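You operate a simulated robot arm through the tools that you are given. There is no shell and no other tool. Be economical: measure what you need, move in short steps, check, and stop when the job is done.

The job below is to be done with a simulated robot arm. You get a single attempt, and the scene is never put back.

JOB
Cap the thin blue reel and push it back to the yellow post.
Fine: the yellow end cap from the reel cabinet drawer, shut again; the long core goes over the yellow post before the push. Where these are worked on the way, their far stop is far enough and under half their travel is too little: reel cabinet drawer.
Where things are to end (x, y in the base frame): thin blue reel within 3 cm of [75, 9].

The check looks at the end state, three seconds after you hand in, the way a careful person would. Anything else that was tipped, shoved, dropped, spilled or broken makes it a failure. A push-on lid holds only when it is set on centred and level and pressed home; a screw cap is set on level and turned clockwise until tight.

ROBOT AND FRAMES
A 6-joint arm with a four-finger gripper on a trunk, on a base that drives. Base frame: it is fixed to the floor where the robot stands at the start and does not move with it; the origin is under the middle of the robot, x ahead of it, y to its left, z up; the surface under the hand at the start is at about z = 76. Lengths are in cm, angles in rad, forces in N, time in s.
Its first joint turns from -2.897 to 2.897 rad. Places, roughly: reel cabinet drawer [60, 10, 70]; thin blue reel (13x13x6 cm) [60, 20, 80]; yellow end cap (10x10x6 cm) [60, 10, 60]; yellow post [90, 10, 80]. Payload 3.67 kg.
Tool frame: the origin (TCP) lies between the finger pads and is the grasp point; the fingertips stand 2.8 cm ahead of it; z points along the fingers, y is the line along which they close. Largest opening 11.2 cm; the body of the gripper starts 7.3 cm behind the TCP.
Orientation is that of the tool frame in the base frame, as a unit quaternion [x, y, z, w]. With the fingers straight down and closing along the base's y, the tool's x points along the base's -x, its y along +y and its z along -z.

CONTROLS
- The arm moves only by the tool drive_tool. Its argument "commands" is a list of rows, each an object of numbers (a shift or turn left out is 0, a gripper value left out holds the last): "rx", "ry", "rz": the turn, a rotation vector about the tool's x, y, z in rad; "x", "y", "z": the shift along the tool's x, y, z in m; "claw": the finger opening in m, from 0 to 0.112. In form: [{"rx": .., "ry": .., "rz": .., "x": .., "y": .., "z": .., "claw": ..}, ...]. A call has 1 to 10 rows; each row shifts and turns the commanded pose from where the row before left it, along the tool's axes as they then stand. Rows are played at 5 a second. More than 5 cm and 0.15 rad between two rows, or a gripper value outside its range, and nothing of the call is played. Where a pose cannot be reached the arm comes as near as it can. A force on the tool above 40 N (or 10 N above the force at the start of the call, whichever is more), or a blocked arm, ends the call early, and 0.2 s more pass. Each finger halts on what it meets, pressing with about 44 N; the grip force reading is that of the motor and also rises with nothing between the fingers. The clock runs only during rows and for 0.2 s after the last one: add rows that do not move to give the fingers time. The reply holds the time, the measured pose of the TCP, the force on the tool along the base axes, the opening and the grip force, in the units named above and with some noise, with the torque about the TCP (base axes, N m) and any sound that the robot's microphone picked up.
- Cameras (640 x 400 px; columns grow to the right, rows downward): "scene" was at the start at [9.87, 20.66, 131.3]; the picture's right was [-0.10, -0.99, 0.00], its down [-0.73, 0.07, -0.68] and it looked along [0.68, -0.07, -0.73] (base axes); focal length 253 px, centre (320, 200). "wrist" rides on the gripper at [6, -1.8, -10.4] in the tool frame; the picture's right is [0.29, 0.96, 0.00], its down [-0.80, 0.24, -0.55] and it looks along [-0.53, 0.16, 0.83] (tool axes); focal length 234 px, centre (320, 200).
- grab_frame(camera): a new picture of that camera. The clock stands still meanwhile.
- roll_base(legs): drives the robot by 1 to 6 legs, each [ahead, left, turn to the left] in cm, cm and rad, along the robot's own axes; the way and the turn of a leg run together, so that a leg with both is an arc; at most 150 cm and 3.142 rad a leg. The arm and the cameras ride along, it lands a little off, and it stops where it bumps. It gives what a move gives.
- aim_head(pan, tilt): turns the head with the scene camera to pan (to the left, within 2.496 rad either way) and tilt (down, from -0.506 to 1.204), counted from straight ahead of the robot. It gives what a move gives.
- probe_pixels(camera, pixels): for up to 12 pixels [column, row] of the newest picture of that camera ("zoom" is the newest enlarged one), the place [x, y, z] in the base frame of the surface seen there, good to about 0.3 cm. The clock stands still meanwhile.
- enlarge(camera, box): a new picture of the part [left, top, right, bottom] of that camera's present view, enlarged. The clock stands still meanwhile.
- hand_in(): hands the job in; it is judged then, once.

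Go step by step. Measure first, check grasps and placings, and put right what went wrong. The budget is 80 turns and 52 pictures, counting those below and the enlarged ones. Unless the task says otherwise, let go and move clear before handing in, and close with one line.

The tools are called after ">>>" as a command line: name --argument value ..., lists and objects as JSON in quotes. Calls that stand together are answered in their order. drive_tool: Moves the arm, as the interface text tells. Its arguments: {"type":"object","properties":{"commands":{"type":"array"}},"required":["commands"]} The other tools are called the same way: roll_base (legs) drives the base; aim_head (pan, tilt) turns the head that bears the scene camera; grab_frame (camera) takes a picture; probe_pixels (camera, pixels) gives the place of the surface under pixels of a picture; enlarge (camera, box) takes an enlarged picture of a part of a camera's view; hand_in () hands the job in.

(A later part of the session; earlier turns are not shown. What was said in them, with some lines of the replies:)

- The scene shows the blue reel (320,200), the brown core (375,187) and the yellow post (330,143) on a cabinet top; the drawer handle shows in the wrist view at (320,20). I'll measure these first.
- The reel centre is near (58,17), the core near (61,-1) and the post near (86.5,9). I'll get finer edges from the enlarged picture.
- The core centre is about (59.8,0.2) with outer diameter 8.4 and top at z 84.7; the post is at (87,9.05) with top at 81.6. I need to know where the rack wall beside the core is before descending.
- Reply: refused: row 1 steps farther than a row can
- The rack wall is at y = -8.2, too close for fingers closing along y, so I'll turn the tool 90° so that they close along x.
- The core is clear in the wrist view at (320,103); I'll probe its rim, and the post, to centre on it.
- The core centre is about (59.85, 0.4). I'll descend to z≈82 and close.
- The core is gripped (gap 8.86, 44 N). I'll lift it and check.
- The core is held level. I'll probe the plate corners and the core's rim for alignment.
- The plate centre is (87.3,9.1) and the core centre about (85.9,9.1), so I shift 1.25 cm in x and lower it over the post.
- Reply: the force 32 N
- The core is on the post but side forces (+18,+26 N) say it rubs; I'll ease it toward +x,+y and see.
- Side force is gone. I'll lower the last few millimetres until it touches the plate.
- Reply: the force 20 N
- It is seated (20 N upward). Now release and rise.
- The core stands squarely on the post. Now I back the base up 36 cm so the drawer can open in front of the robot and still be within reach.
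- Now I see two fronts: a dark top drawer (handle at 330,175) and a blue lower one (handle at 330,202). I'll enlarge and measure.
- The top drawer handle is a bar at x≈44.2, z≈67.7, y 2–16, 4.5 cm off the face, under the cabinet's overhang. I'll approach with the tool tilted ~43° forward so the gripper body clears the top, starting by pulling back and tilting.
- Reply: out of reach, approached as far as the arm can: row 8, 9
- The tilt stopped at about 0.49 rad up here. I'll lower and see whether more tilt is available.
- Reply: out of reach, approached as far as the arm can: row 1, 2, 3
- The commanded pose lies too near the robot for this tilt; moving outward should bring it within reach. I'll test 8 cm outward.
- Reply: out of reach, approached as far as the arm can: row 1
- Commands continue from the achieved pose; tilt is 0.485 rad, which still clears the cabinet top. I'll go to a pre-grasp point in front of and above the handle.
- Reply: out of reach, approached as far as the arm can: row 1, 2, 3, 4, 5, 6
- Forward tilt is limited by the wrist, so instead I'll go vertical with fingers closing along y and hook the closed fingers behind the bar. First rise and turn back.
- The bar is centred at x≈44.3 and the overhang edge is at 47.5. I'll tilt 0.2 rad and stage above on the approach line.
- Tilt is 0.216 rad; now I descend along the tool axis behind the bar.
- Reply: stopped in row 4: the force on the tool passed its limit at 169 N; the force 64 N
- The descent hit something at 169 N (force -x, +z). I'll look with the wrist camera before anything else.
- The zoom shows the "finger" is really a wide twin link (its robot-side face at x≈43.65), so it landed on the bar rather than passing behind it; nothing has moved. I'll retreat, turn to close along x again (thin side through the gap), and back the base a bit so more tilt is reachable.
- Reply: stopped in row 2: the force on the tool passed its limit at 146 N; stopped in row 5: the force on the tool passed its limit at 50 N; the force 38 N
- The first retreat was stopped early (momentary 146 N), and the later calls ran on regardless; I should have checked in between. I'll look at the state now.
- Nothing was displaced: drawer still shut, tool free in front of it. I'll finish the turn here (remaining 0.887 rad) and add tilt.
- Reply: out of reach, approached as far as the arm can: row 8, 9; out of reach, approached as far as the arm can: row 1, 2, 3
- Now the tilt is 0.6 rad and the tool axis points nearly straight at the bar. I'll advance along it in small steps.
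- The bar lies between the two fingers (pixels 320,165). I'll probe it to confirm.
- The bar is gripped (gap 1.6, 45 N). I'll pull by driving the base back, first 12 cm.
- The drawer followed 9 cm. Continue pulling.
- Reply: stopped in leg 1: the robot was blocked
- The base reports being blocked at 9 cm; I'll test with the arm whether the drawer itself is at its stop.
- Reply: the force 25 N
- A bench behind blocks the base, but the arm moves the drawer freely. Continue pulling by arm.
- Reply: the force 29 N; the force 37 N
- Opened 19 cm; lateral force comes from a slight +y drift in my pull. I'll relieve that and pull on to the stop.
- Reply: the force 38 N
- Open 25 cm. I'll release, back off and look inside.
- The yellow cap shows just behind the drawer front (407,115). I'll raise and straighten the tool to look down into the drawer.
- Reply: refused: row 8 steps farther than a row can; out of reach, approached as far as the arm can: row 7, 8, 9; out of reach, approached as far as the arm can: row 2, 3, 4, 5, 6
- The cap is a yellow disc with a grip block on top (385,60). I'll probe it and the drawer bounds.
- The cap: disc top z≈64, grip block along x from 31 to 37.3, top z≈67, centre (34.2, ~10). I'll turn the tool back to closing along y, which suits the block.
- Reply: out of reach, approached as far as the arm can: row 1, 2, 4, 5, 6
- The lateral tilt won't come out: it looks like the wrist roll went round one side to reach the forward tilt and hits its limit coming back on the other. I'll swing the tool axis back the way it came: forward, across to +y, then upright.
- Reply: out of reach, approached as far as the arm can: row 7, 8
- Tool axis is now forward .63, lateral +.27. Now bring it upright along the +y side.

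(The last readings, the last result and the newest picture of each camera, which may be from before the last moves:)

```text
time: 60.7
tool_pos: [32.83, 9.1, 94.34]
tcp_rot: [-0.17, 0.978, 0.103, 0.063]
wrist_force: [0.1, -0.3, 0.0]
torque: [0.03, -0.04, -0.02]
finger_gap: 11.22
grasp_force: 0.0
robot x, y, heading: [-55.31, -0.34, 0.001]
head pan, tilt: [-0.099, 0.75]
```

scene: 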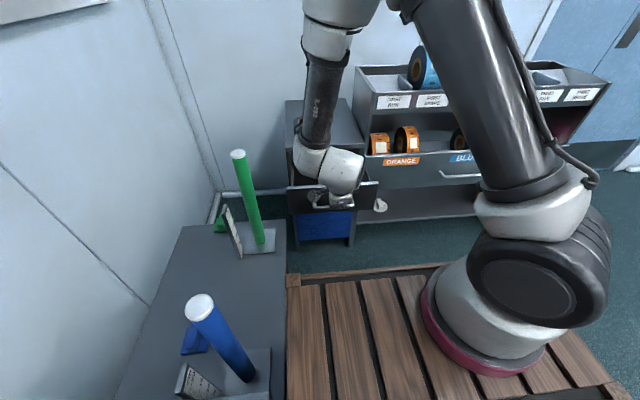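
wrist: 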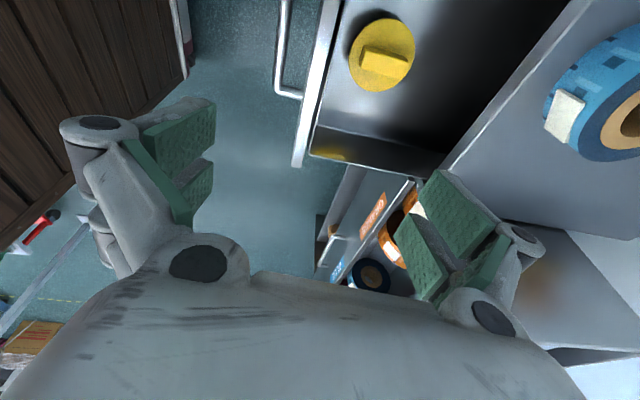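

Free of the limit. Now level and square the tool.

>>> drive_tool --commands '[{"rx": 0.112}, {"rx": 0.112}, {"ry": 0.1}, {"rz": 0.149}, {"rz": 0.149}, {}]'

```text
time: 62.1
tool_pos: [32.74, 9.26, 94.32]
tcp_rot: [-0.013, 0.999, -0.011, 0.035]
wrist_force: [0.1, 0.0, 0.3]
torque: [0.01, -0.01, 0.04]
finger_gap: 11.21
grasp_force: 0.1
robot x, y, heading: [-55.35, 0.53, 0.001]
head pan, tilt: [-0.099, 0.75]
```

>>> drive_tool --commands '[{"ry": 0.07, "rx": -0.021, "rz": 0.027}, {"x": -0.0145, "y": 0.006}, {}]'

>>> grab_frame --camera "wrist"

```text
time: 62.9
tool_pos: [34.14, 9.78, 94.35]
tcp_rot: [0.0, 1.0, 0.001, -0.001]
wrist_force: [-1.3, -0.6, -0.7]
torque: [0.01, 0.0, 0.03]
finger_gap: 11.18
grasp_force: 0.0
robot x, y, heading: [-55.26, 0.05, 0.002]
head pan, tilt: [-0.099, 0.75]
```

```text
21 pictures are left
```

wrist: 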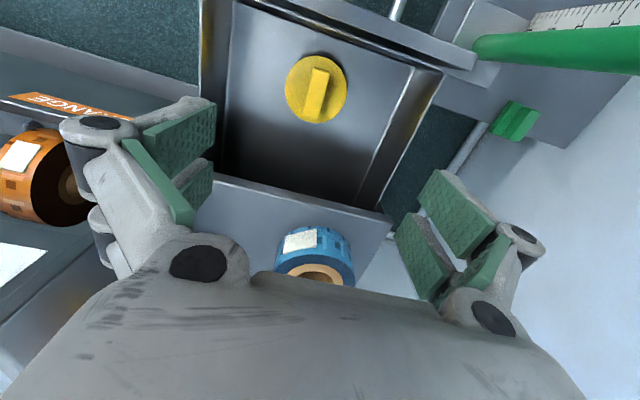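

>>> probe_pixels --camera "wrist" --pixels '[[316, 92], [306, 92], [325, 93], [321, 70], [311, 113], [287, 90], [346, 92], [318, 57], [313, 121], [215, 140], [420, 75], [476, 60]]'

```text
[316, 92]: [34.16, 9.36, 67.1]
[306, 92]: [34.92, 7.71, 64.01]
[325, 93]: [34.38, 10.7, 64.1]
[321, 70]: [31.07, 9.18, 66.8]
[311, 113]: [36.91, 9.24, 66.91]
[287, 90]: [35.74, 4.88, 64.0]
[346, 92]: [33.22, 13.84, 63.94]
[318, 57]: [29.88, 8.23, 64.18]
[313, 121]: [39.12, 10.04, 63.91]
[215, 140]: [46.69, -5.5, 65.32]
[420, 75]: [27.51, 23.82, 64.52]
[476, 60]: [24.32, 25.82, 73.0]
```

The block centre is (34.15, 9.3). I'll descend over it to z≈67.1 with a 7 cm opening.

>>> drive_tool --commands '[{"y": -0.0045, "claw": 0.07}, {"z": 0.045}, {"z": 0.045}, {"z": 0.045}, {"z": 0.045}, {"z": 0.045}, {"z": 0.03}, {"z": 0.016}, {}]'

```text
time: 64.9
tool_pos: [34.09, 9.35, 66.94]
tcp_rot: [0.0, 1.0, 0.001, 0.0]
wrist_force: [0.4, 0.4, -0.5]
torque: [0.01, 0.02, 0.02]
finger_gap: 7.01
grasp_force: 0.1
robot x, y, heading: [-55.5, 0.02, 0.002]
head pan, tilt: [-0.099, 0.75]
```

>>> drive_tool --commands '[{"claw": 0.0}, {}, {}, {"z": -0.03}, {"z": -0.04}, {"z": -0.04}, {"z": -0.045}, {"z": -0.045}, {"z": -0.04}, {}]'

>>> grab_frame --camera "wrist"

```text
time: 67.1
tool_pos: [34.04, 9.36, 91.11]
tcp_rot: [0.001, 1.0, 0.002, 0.001]
wrist_force: [1.1, -0.9, 0.0]
torque: [0.04, 0.0, 0.02]
finger_gap: 2.51
grasp_force: 43.9
robot x, y, heading: [-55.52, 0.05, 0.003]
head pan, tilt: [-0.099, 0.75]
```

```text
20 pictures are left
```

wrist: 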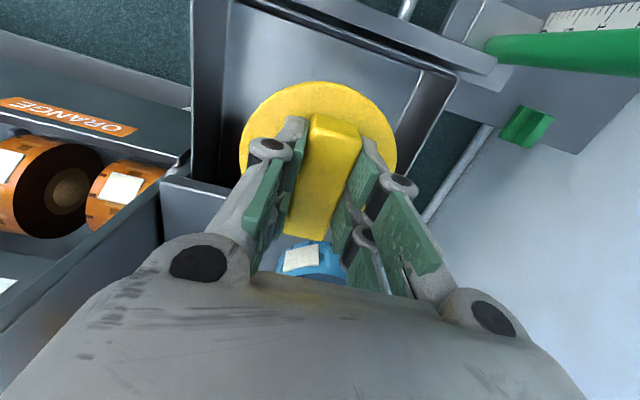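

The cap is held square by its block. Now drive ahead 20 cm so the reel is within reach.

>>> roll_base --legs '[[20, 0, 0]]'

>>> aim_head --pan 0.0 --tilt 0.75

>>> grab_frame --camera "scene"

>>> grab_frame --camera "wrist"

```text
time: 68.7
tool_pos: [54.01, 9.52, 91.2]
tcp_rot: [-0.001, 1.0, 0.002, 0.0]
wrist_force: [-0.4, 0.0, -0.3]
torque: [-0.01, 0.02, -0.04]
finger_gap: 2.49
grasp_force: 44.4
robot x, y, heading: [-35.1, 0.22, 0.001]
head pan, tilt: [-0.099, 0.75]
```

```text
time: 69.4
tool_pos: [54.0, 9.46, 91.24]
tcp_rot: [-0.001, 1.0, 0.001, 0.0]
wrist_force: [0.4, -0.1, -0.7]
torque: [-0.02, -0.01, 0.03]
finger_gap: 2.48
grasp_force: 44.3
robot x, y, heading: [-35.24, -0.1, 0.006]
head pan, tilt: [0.0, 0.75]
```

```text
19 pictures are left
```

scene: 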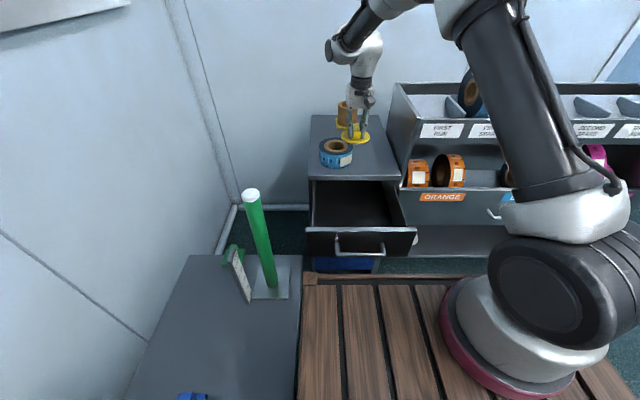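

```text
18 pictures are left
```

wrist: 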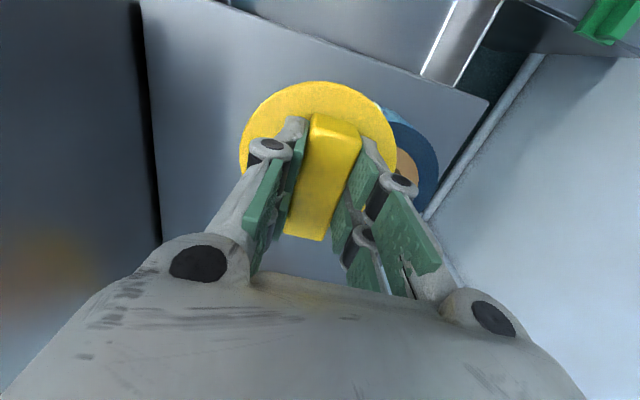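

The reel hole is visible in the scene at (335,147). I'll enlarge to measure its rim and the cap in the present frame.

>>> enlarge --camera "scene" --box '[310, 100, 390, 180]'

```text
5.00 times, centred on (350, 140) of scene
```

zoom: 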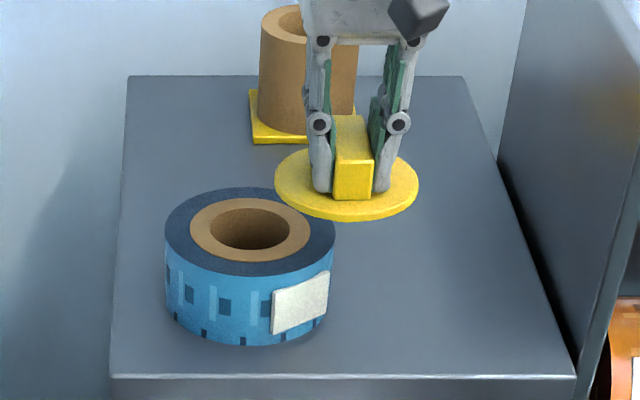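

>>> probe_pixels --camera "zoom" --pixels '[[190, 230], [310, 230], [250, 199], [250, 260], [168, 232], [333, 232], [250, 189], [250, 275], [278, 182], [417, 185], [348, 220], [353, 190]]'

>>> probe_pixels --camera "wrist" --pixels '[[242, 150], [393, 145], [318, 85], [335, 135], [400, 180], [435, 180]]'

```text
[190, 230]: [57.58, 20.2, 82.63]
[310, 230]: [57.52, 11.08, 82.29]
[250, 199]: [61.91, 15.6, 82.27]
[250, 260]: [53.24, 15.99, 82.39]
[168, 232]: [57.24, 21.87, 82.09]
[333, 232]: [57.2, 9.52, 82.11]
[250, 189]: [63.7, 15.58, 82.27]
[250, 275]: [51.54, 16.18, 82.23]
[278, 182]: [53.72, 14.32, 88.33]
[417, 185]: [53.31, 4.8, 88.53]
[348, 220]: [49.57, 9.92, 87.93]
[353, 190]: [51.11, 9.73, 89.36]
```

```text
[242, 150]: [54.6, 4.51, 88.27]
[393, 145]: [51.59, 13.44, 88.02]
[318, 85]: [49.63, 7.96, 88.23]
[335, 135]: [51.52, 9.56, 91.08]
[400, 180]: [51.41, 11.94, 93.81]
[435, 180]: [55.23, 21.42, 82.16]
```

Reel centre (57.6, 15.7), top z 82.2; cap centre is about at the TCP. I'll move above and lower to just over the hole.

>>> drive_tool --commands '[{"x": -0.0173, "y": 0.0308}, {"x": -0.0173, "y": 0.0308}, {}, {"z": 0.02}, {}, {}]'

>>> enlarge --camera "scene" --box '[310, 110, 370, 180]'

```text
time: 70.8
tool_pos: [57.51, 15.79, 89.27]
tcp_rot: [0.0, 1.0, 0.001, -0.001]
wrist_force: [-0.1, -0.3, -1.8]
torque: [-0.01, 0.02, -0.03]
finger_gap: 2.51
grasp_force: 43.6
robot x, y, heading: [-35.26, 0.21, 0.003]
head pan, tilt: [0.0, 0.75]
```

```text
5.71 times, centred on (340, 145) of scene
```

zoom: 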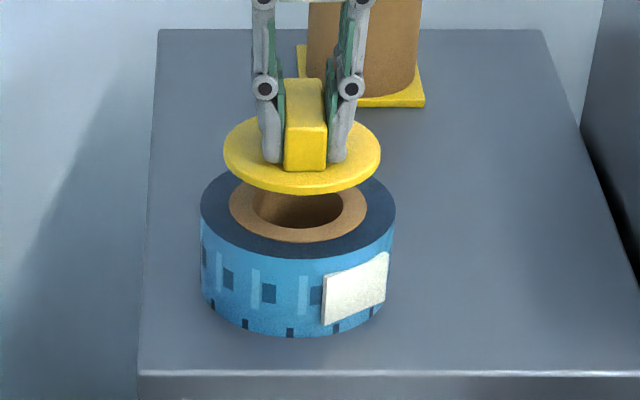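

>>> probe_pixels --camera "zoom" --pixels '[[227, 153], [378, 153], [302, 186], [203, 205], [393, 205], [232, 205], [364, 205], [298, 239], [298, 254]]'

```text
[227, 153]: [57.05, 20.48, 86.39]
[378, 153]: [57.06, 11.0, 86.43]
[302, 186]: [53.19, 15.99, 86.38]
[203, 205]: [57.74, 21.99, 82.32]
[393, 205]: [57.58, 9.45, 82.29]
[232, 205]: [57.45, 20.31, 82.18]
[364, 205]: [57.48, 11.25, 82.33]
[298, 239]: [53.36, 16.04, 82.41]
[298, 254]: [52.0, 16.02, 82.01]
```

Cap and reel are concentric within a millimetre or two (y 15.74 vs 15.75). Lower gently.

>>> drive_tool --commands '[{"z": 0.008}, {"z": 0.005}, {"z": 0.005}, {}]'

```text
time: 71.8
tool_pos: [57.53, 15.77, 87.5]
tcp_rot: [-0.001, 1.0, 0.001, 0.0]
wrist_force: [-0.2, -1.4, -0.2]
torque: [0.01, -0.03, 0.01]
finger_gap: 2.51
grasp_force: 43.8
robot x, y, heading: [-35.48, -0.05, -0.0]
head pan, tilt: [0.0, 0.75]
```

>>> drive_tool --commands '[{"z": 0.005}, {"z": 0.004}, {"z": 0.003}, {}]'

```text
time: 72.8
tool_pos: [57.47, 15.73, 86.13]
tcp_rot: [-0.001, 1.0, 0.001, 0.0]
wrist_force: [-0.6, -0.6, -0.8]
torque: [0.01, -0.02, 0.01]
finger_gap: 2.51
grasp_force: 44.1
robot x, y, heading: [-35.32, -0.08, 0.007]
head pan, tilt: [0.0, 0.75]
```

>>> drive_tool --commands '[{"z": 0.003}, {"z": 0.003}, {"z": 0.002}, {}]'

>>> enlarge --camera "scene" --box '[310, 110, 370, 180]'

```text
time: 73.8
tool_pos: [57.48, 15.76, 85.7]
tcp_rot: [0.0, 1.0, 0.001, 0.002]
wrist_force: [-3.8, -0.5, 22.5]
torque: [-0.02, 0.62, 0.01]
finger_gap: 2.49
grasp_force: 44.1
robot x, y, heading: [-35.07, 0.3, 0.005]
head pan, tilt: [0.0, 0.75]
```

```text
5.71 times, centred on (340, 145) of scene
```

zoom: 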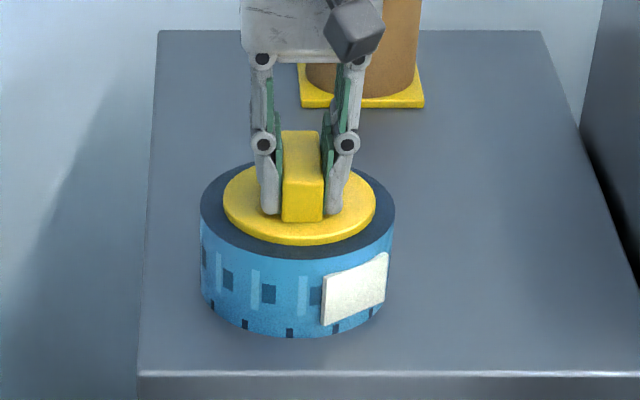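

Contact at 22 N with the disc near flush. I'll press harder to drive it home and listen for a click.

>>> drive_tool --commands '[{"z": 0.003}, {"z": 0.002}, {"z": 0.002}, {}]'

```text
time: 74.2
tool_pos: [57.64, 15.74, 85.55]
tcp_rot: [-0.001, 1.0, 0.002, 0.003]
wrist_force: [2.6, 0.0, 9.6]
torque: [-0.03, 0.29, 0.0]
finger_gap: 2.51
grasp_force: 43.8
robot x, y, heading: [-35.42, -0.12, 0.004]
head pan, tilt: [0.0, 0.75]
stopped in row 2: the force on the tool passed its limit at 41 N (the readings are from after the stop); the commanded pose is now the measured one
```

>>> drive_tool --commands '[{"z": 0.003}, {"z": 0.003}, {"z": 0.002}, {}]'

>>> enlarge --camera "scene" --box '[315, 120, 360, 170]'

>>> probe_pixels --camera "zoom" --pixels '[[200, 180], [400, 180], [300, 270], [250, 250], [370, 240], [180, 130], [420, 140], [150, 190], [450, 190], [300, 310]]'

```text
time: 74.8
tool_pos: [57.77, 15.77, 85.54]
tcp_rot: [-0.001, 1.0, 0.003, 0.005]
wrist_force: [-2.7, 0.6, 9.8]
torque: [-0.08, 0.27, 0.02]
finger_gap: 2.52
grasp_force: 43.5
robot x, y, heading: [-35.16, -0.19, 0.003]
head pan, tilt: [0.0, 0.75]
stopped in row 2: the force on the tool passed its limit at 41 N (the readings are from after the stop); the commanded pose is now the measured one
```

```text
8.00 times, centred on (338, 145) of scene
```

zoom: 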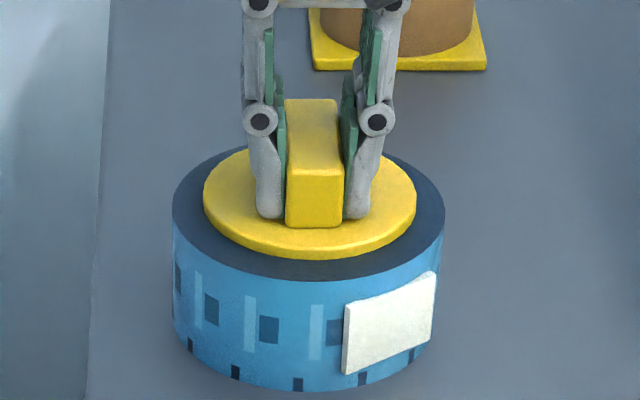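

```text
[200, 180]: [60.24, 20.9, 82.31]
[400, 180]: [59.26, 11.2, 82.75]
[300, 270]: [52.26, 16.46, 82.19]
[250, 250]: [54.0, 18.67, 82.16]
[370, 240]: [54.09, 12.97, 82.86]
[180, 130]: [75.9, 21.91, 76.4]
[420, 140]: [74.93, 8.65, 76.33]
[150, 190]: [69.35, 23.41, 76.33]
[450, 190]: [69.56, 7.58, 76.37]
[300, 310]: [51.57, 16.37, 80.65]
```

The disc top reads 82.8 all round against the reel's 82.2: flush and centred. I'll relieve, let go, rise and check.

>>> drive_tool --commands '[{"z": -0.001, "ry": 0.01}, {"claw": 0.07}, {}, {"z": -0.04}, {"z": -0.045}, {"z": -0.045}, {}]'

>>> grab_frame --camera "scene"

>>> enlarge --camera "scene" --box '[315, 120, 360, 170]'

```text
time: 76.4
tool_pos: [57.89, 15.7, 98.58]
tcp_rot: [-0.001, 1.0, 0.001, 0.0]
wrist_force: [-0.7, -0.5, -0.1]
torque: [0.06, 0.04, 0.0]
finger_gap: 6.97
grasp_force: 0.1
robot x, y, heading: [-35.42, -0.42, 0.003]
head pan, tilt: [0.0, 0.75]
```

```text
13 pictures are left
```

scene: 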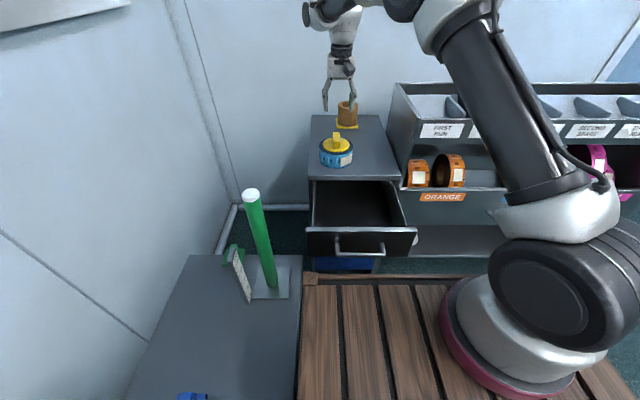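

```text
8.00 times, centred on (338, 145) of scene
```

zoom: 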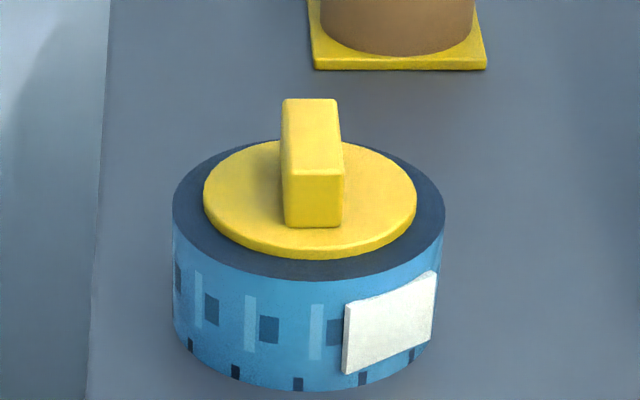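

It sits flat and centred. For certainty I'll close the fingers and press once straight down on the block.

>>> drive_tool --commands '[{"x": 0.002, "claw": 0.0}, {}, {"z": 0.045}, {"z": 0.045}, {"z": 0.008}, {"z": 0.004}, {"z": 0.003}, {"z": 0.003}, {"z": 0.003}, {}]'

```text
time: 78.4
tool_pos: [57.7, 15.85, 88.08]
tcp_rot: [-0.002, 1.0, 0.003, 0.004]
wrist_force: [-3.3, -0.1, 14.0]
torque: [-0.03, 0.33, 0.04]
finger_gap: 0.6
grasp_force: 35.7
robot x, y, heading: [-35.01, -0.01, 0.004]
head pan, tilt: [0.0, 0.75]
stopped in row 10: the force on the tool passed its limit at 45 N (the readings are from after the stop); the commanded pose is now the measured one
```

The cap is pressed home (45 N). Now rise and drive back to close the drawer.

>>> drive_tool --commands '[{"z": -0.01}, {"z": -0.045}, {"z": -0.045}, {}]'

>>> roll_base --legs '[[-18.5, 0, 0]]'

```text
time: 79.4
tool_pos: [57.69, 15.81, 97.87]
tcp_rot: [-0.001, 1.0, 0.003, 0.002]
wrist_force: [1.4, -0.1, 0.0]
torque: [-0.01, 0.0, -0.01]
finger_gap: 0.0
grasp_force: 35.7
robot x, y, heading: [-35.37, -0.13, 0.003]
head pan, tilt: [0.0, 0.75]
```

```text
time: 80.9
tool_pos: [39.26, 15.46, 97.98]
tcp_rot: [0.0, 1.0, 0.002, 0.004]
wrist_force: [-0.3, 0.8, 0.4]
torque: [0.0, -0.01, -0.01]
finger_gap: 0.0
grasp_force: 35.8
robot x, y, heading: [-53.75, 0.21, -0.003]
head pan, tilt: [0.0, 0.75]
```

>>> drive_tool --commands '[{"x": 0.044, "y": -0.0105}, {"x": 0.044, "y": -0.0105}, {"x": 0.044, "y": -0.0105}, {"x": 0.044, "y": -0.0105}, {"x": 0.044, "y": -0.0105}, {"x": 0.044, "y": -0.0105}, {}]'

>>> grab_frame --camera "wrist"

```text
time: 82.5
tool_pos: [12.94, 9.03, 97.68]
tcp_rot: [0.0, 1.0, 0.003, 0.004]
wrist_force: [0.1, 0.0, -0.6]
torque: [-0.02, 0.01, 0.02]
finger_gap: 0.0
grasp_force: 35.0
robot x, y, heading: [-53.88, 0.3, -0.0]
head pan, tilt: [0.0, 0.75]
```

```text
11 pictures are left
```

wrist: 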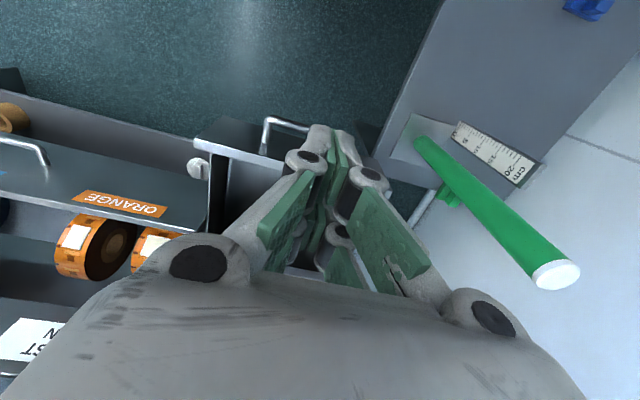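

>>> probe_pixels --camera "wrist" --pixels '[[272, 120], [290, 124], [265, 140], [415, 143], [557, 275]]'

```text
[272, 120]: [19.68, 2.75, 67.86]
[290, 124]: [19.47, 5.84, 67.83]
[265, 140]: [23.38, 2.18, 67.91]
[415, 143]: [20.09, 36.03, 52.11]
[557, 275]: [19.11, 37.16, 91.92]
```

The bar is at x 19.5, z 67.5. I'll lower the closed fingers in front of it to z≈68.

>>> drive_tool --commands '[{"z": 0.0424}, {"z": 0.0424}, {"z": 0.0424}, {"z": 0.0424}, {"z": 0.0424}, {"z": 0.0424}, {"z": 0.0424}, {}]'

```text
time: 84.3
tool_pos: [13.15, 9.44, 68.07]
tcp_rot: [0.001, 1.0, 0.003, 0.004]
wrist_force: [0.2, -0.5, 0.5]
torque: [-0.01, 0.01, -0.03]
finger_gap: 0.0
grasp_force: 35.6
robot x, y, heading: [-53.89, 0.34, -0.005]
head pan, tilt: [0.0, 0.75]
```

Now push the drawer in, smoothly.

>>> drive_tool --commands '[{"x": -0.03}, {"x": -0.03}, {"x": -0.03}, {"x": -0.03}, {"x": -0.03}, {"x": -0.03}, {"x": -0.03}, {}]'

```text
time: 86.1
tool_pos: [34.17, 9.39, 68.14]
tcp_rot: [0.0, 1.0, 0.002, 0.003]
wrist_force: [-0.2, 0.6, -0.1]
torque: [0.02, 0.01, 0.02]
finger_gap: 0.0
grasp_force: 36.3
robot x, y, heading: [-53.83, 0.02, 0.004]
head pan, tilt: [0.0, 0.75]
```

>>> drive_tool --commands '[{"x": -0.025}, {"x": -0.02}, {"x": -0.01}, {"x": -0.01}, {"x": -0.005}, {"x": -0.005}, {"x": -0.005}, {}]'

>>> enlarge --camera "scene" --box '[290, 90, 430, 250]'

```text
time: 87.7
tool_pos: [41.41, 9.37, 67.95]
tcp_rot: [0.0, 1.0, 0.002, -0.004]
wrist_force: [-7.2, 0.4, -0.7]
torque: [0.09, 0.09, 0.01]
finger_gap: 0.59
grasp_force: 36.1
robot x, y, heading: [-53.89, 0.04, 0.001]
head pan, tilt: [0.0, 0.75]
stopped in row 7: the force on the tool passed its limit at 48 N (the readings are from after the stop); the commanded pose is now the measured one
```

```text
2.50 times, centred on (360, 170) of scene
```

zoom: 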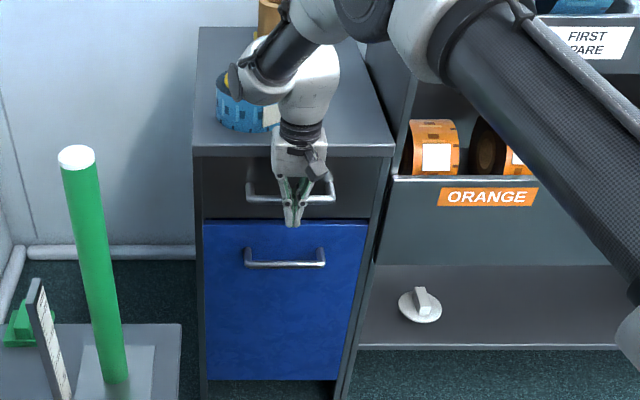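

The drawer is shut against its stop. I'll back the fingers off, rise, and get ready for the push.

>>> drive_tool --commands '[{"x": 0.03}, {"x": 0.04}, {"z": -0.045}, {"z": -0.045}, {"z": -0.045}, {"z": -0.045}, {"z": -0.045}, {"z": -0.045, "claw": 0.07}, {"z": -0.02}, {}]'

>>> grab_frame --camera "scene"

```text
time: 89.9
tool_pos: [34.66, 9.27, 97.12]
tcp_rot: [0.0, 1.0, 0.001, -0.003]
wrist_force: [-0.1, -0.7, 0.1]
torque: [0.0, 0.01, 0.02]
finger_gap: 7.0
grasp_force: 0.0
robot x, y, heading: [-54.02, 0.04, 0.002]
head pan, tilt: [0.0, 0.75]
```

```text
9 pictures are left
```

scene: 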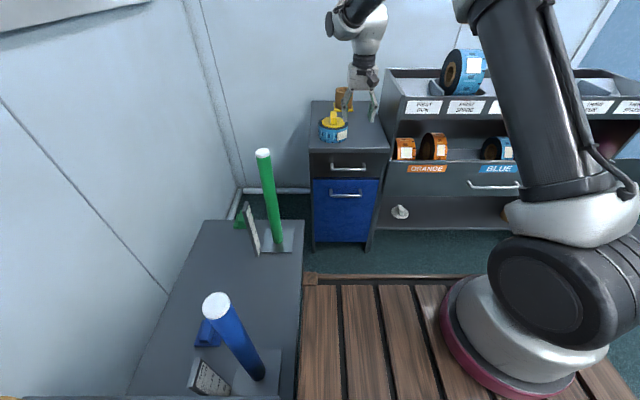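

Drawer is shut. Drive ahead 34 cm and re-measure the reel.

>>> roll_base --legs '[[34, 0, 0]]'

>>> drive_tool --commands '[{"x": 0.045, "y": 0.02}, {"x": 0.045, "y": 0.02}, {"x": 0.045, "y": 0.02}, {"x": 0.045, "y": 0.02}, {"x": 0.035, "y": 0.02}, {"rz": 0.122}, {"rz": 0.122}, {"rz": 0.12}, {}]'

>>> enlarge --camera "scene" --box '[270, 80, 430, 220]'

```text
time: 92.1
tool_pos: [68.69, 9.0, 97.02]
tcp_rot: [0.002, 1.0, 0.002, -0.002]
wrist_force: [-0.9, 0.1, -0.6]
torque: [-0.04, -0.03, -0.01]
finger_gap: 7.01
grasp_force: 0.1
robot x, y, heading: [-19.92, 0.31, -0.004]
head pan, tilt: [0.0, 0.75]
```

```text
time: 94.1
tool_pos: [47.21, 19.18, 97.18]
tcp_rot: [0.183, 0.983, 0.001, -0.002]
wrist_force: [0.0, -0.3, 0.2]
torque: [-0.01, 0.01, -0.04]
finger_gap: 6.97
grasp_force: 0.1
robot x, y, heading: [-20.09, -0.02, -0.001]
head pan, tilt: [0.0, 0.75]
```

```text
2.86 times, centred on (350, 150) of scene
```

zoom: 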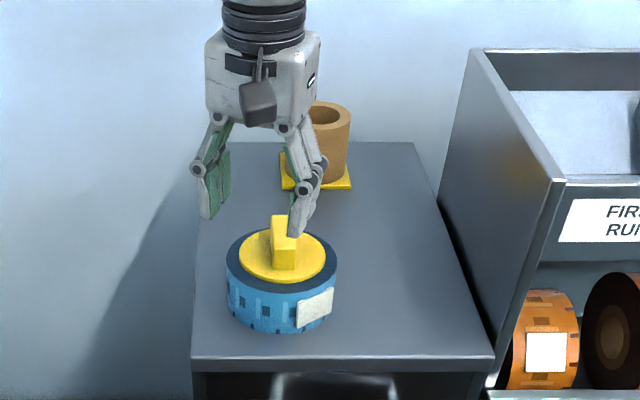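

>>> probe_pixels --camera "zoom" --pixels '[[229, 256], [335, 260], [282, 290], [240, 252], [324, 252], [348, 115], [305, 185], [349, 186], [327, 182], [327, 188]]'

```text
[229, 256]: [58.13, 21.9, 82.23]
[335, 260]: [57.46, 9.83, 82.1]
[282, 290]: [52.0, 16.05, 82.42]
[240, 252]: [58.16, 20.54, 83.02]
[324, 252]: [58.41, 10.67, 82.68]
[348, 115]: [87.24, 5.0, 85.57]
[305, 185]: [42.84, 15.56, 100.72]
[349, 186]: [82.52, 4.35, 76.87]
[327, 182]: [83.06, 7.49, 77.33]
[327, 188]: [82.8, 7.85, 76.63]
```

Reel centre (57.8, 15.8); the post's plate begins at x 82.6, so I'll aim for (75.2, 9) along the tool's -x. Lower behind the reel.

>>> drive_tool --commands '[{"y": 0.007}, {"z": 0.045}, {"z": 0.045}, {"z": 0.045}, {"z": 0.041}, {}]'

```text
time: 95.5
tool_pos: [47.3, 19.73, 79.55]
tcp_rot: [0.183, 0.983, 0.002, -0.003]
wrist_force: [0.8, 0.8, 0.3]
torque: [0.01, 0.03, -0.02]
finger_gap: 6.97
grasp_force: 0.1
robot x, y, heading: [-19.4, 0.2, -0.006]
head pan, tilt: [0.0, 0.75]
```

>>> drive_tool --commands '[{"x": -0.02}, {"x": -0.02}, {"x": -0.02}, {"x": -0.02}, {"x": -0.02}, {"x": -0.02}, {"x": -0.02}, {"x": -0.02}, {}]'

>>> enlarge --camera "scene" --box '[270, 80, 430, 220]'

```text
time: 97.5
tool_pos: [62.09, 14.02, 79.39]
tcp_rot: [0.182, 0.983, 0.001, -0.002]
wrist_force: [0.0, -0.1, -0.7]
torque: [0.04, -0.01, -0.02]
finger_gap: 6.95
grasp_force: 0.1
robot x, y, heading: [-19.88, -0.08, -0.01]
head pan, tilt: [0.0, 0.75]
```

```text
2.86 times, centred on (350, 150) of scene
5 turns are left
```

zoom: 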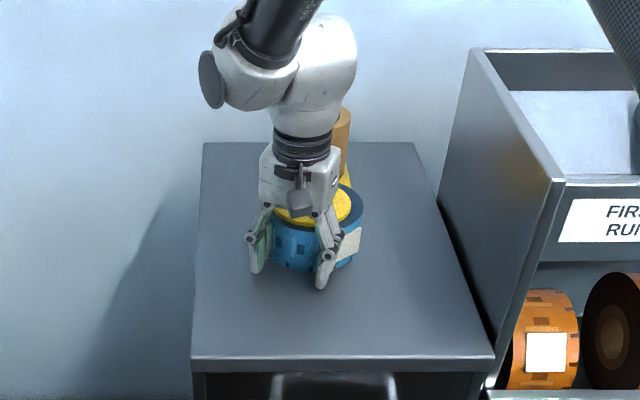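

The reel is cupped between the fingers and moving well. I'll probe its present rim.

>>> probe_pixels --camera "zoom" --pixels '[[362, 207], [345, 190], [350, 185], [349, 205], [346, 194], [356, 195], [297, 233], [285, 230]]'

```text
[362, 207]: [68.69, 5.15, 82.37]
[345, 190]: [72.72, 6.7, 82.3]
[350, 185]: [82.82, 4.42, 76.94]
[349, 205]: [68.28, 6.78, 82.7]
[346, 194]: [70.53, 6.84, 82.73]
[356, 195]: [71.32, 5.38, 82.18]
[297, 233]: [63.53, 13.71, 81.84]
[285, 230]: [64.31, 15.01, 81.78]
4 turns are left
```

The reel centre is about (69.0, 11.25), 7.4 cm ahead of the TCP; 6.4 cm more brings it to about (75, 8.9). Push that far, back off, and look.

>>> drive_tool --commands '[{"x": -0.016}, {"x": -0.016}, {"x": -0.016}, {"x": -0.016}, {}, {"x": 0.02}, {"x": 0.03}, {"x": 0.03}, {}]'

>>> drive_tool --commands '[{"x": 0.02}, {"z": -0.045}, {"z": -0.045}, {"z": -0.045}, {"x": 0.04}, {"x": 0.04}, {}]'

>>> enlarge --camera "scene" --box '[270, 80, 430, 220]'

```text
time: 99.5
tool_pos: [60.73, 14.66, 79.45]
tcp_rot: [0.182, 0.983, 0.002, -0.003]
wrist_force: [0.1, -0.6, 0.0]
torque: [0.0, 0.0, 0.01]
finger_gap: 6.98
grasp_force: 0.1
robot x, y, heading: [-19.86, -0.13, -0.0]
head pan, tilt: [0.0, 0.75]
```

```text
time: 101.1
tool_pos: [51.36, 18.05, 93.0]
tcp_rot: [0.183, 0.983, 0.001, -0.002]
wrist_force: [-0.2, -0.1, 0.8]
torque: [-0.01, 0.02, 0.05]
finger_gap: 7.02
grasp_force: 0.1
robot x, y, heading: [-20.39, 0.11, -0.003]
head pan, tilt: [0.0, 0.75]
```

```text
2.86 times, centred on (350, 150) of scene
3 turns are left
```

zoom: 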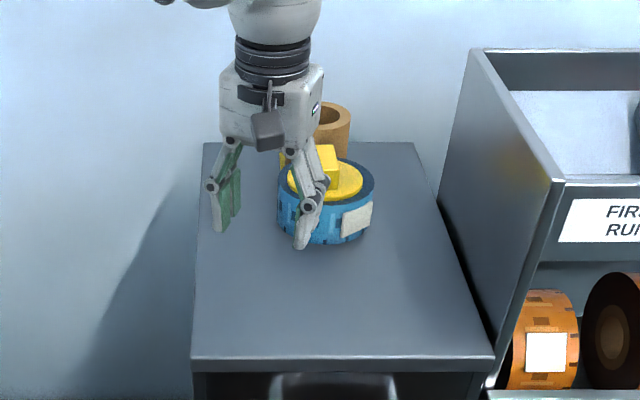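

The reel now stands just in front of the post, cap still seated. A quick probe of its rim confirms the place.

>>> probe_pixels --camera "zoom" --pixels '[[280, 183], [373, 184], [340, 208], [361, 180], [330, 150], [366, 168]]'

```text
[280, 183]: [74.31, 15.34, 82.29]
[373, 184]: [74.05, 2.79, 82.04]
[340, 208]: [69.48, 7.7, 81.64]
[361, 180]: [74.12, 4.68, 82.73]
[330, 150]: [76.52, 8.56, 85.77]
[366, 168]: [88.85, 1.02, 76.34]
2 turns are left
```

The reel rim spans y 2.8–15.3 with its front at x≈69, so its centre is about (75, 9), capped, with the core on the post and the drawer shut; the gripper is clear. I'm handing in.

>>> hand_in

```text
The job is handed in.
```

The job is handed in. The thin blue reel is capped and stands at about (75, 9), just short of the yellow post. The long core is over the post, the drawer is shut and the gripper is clear.
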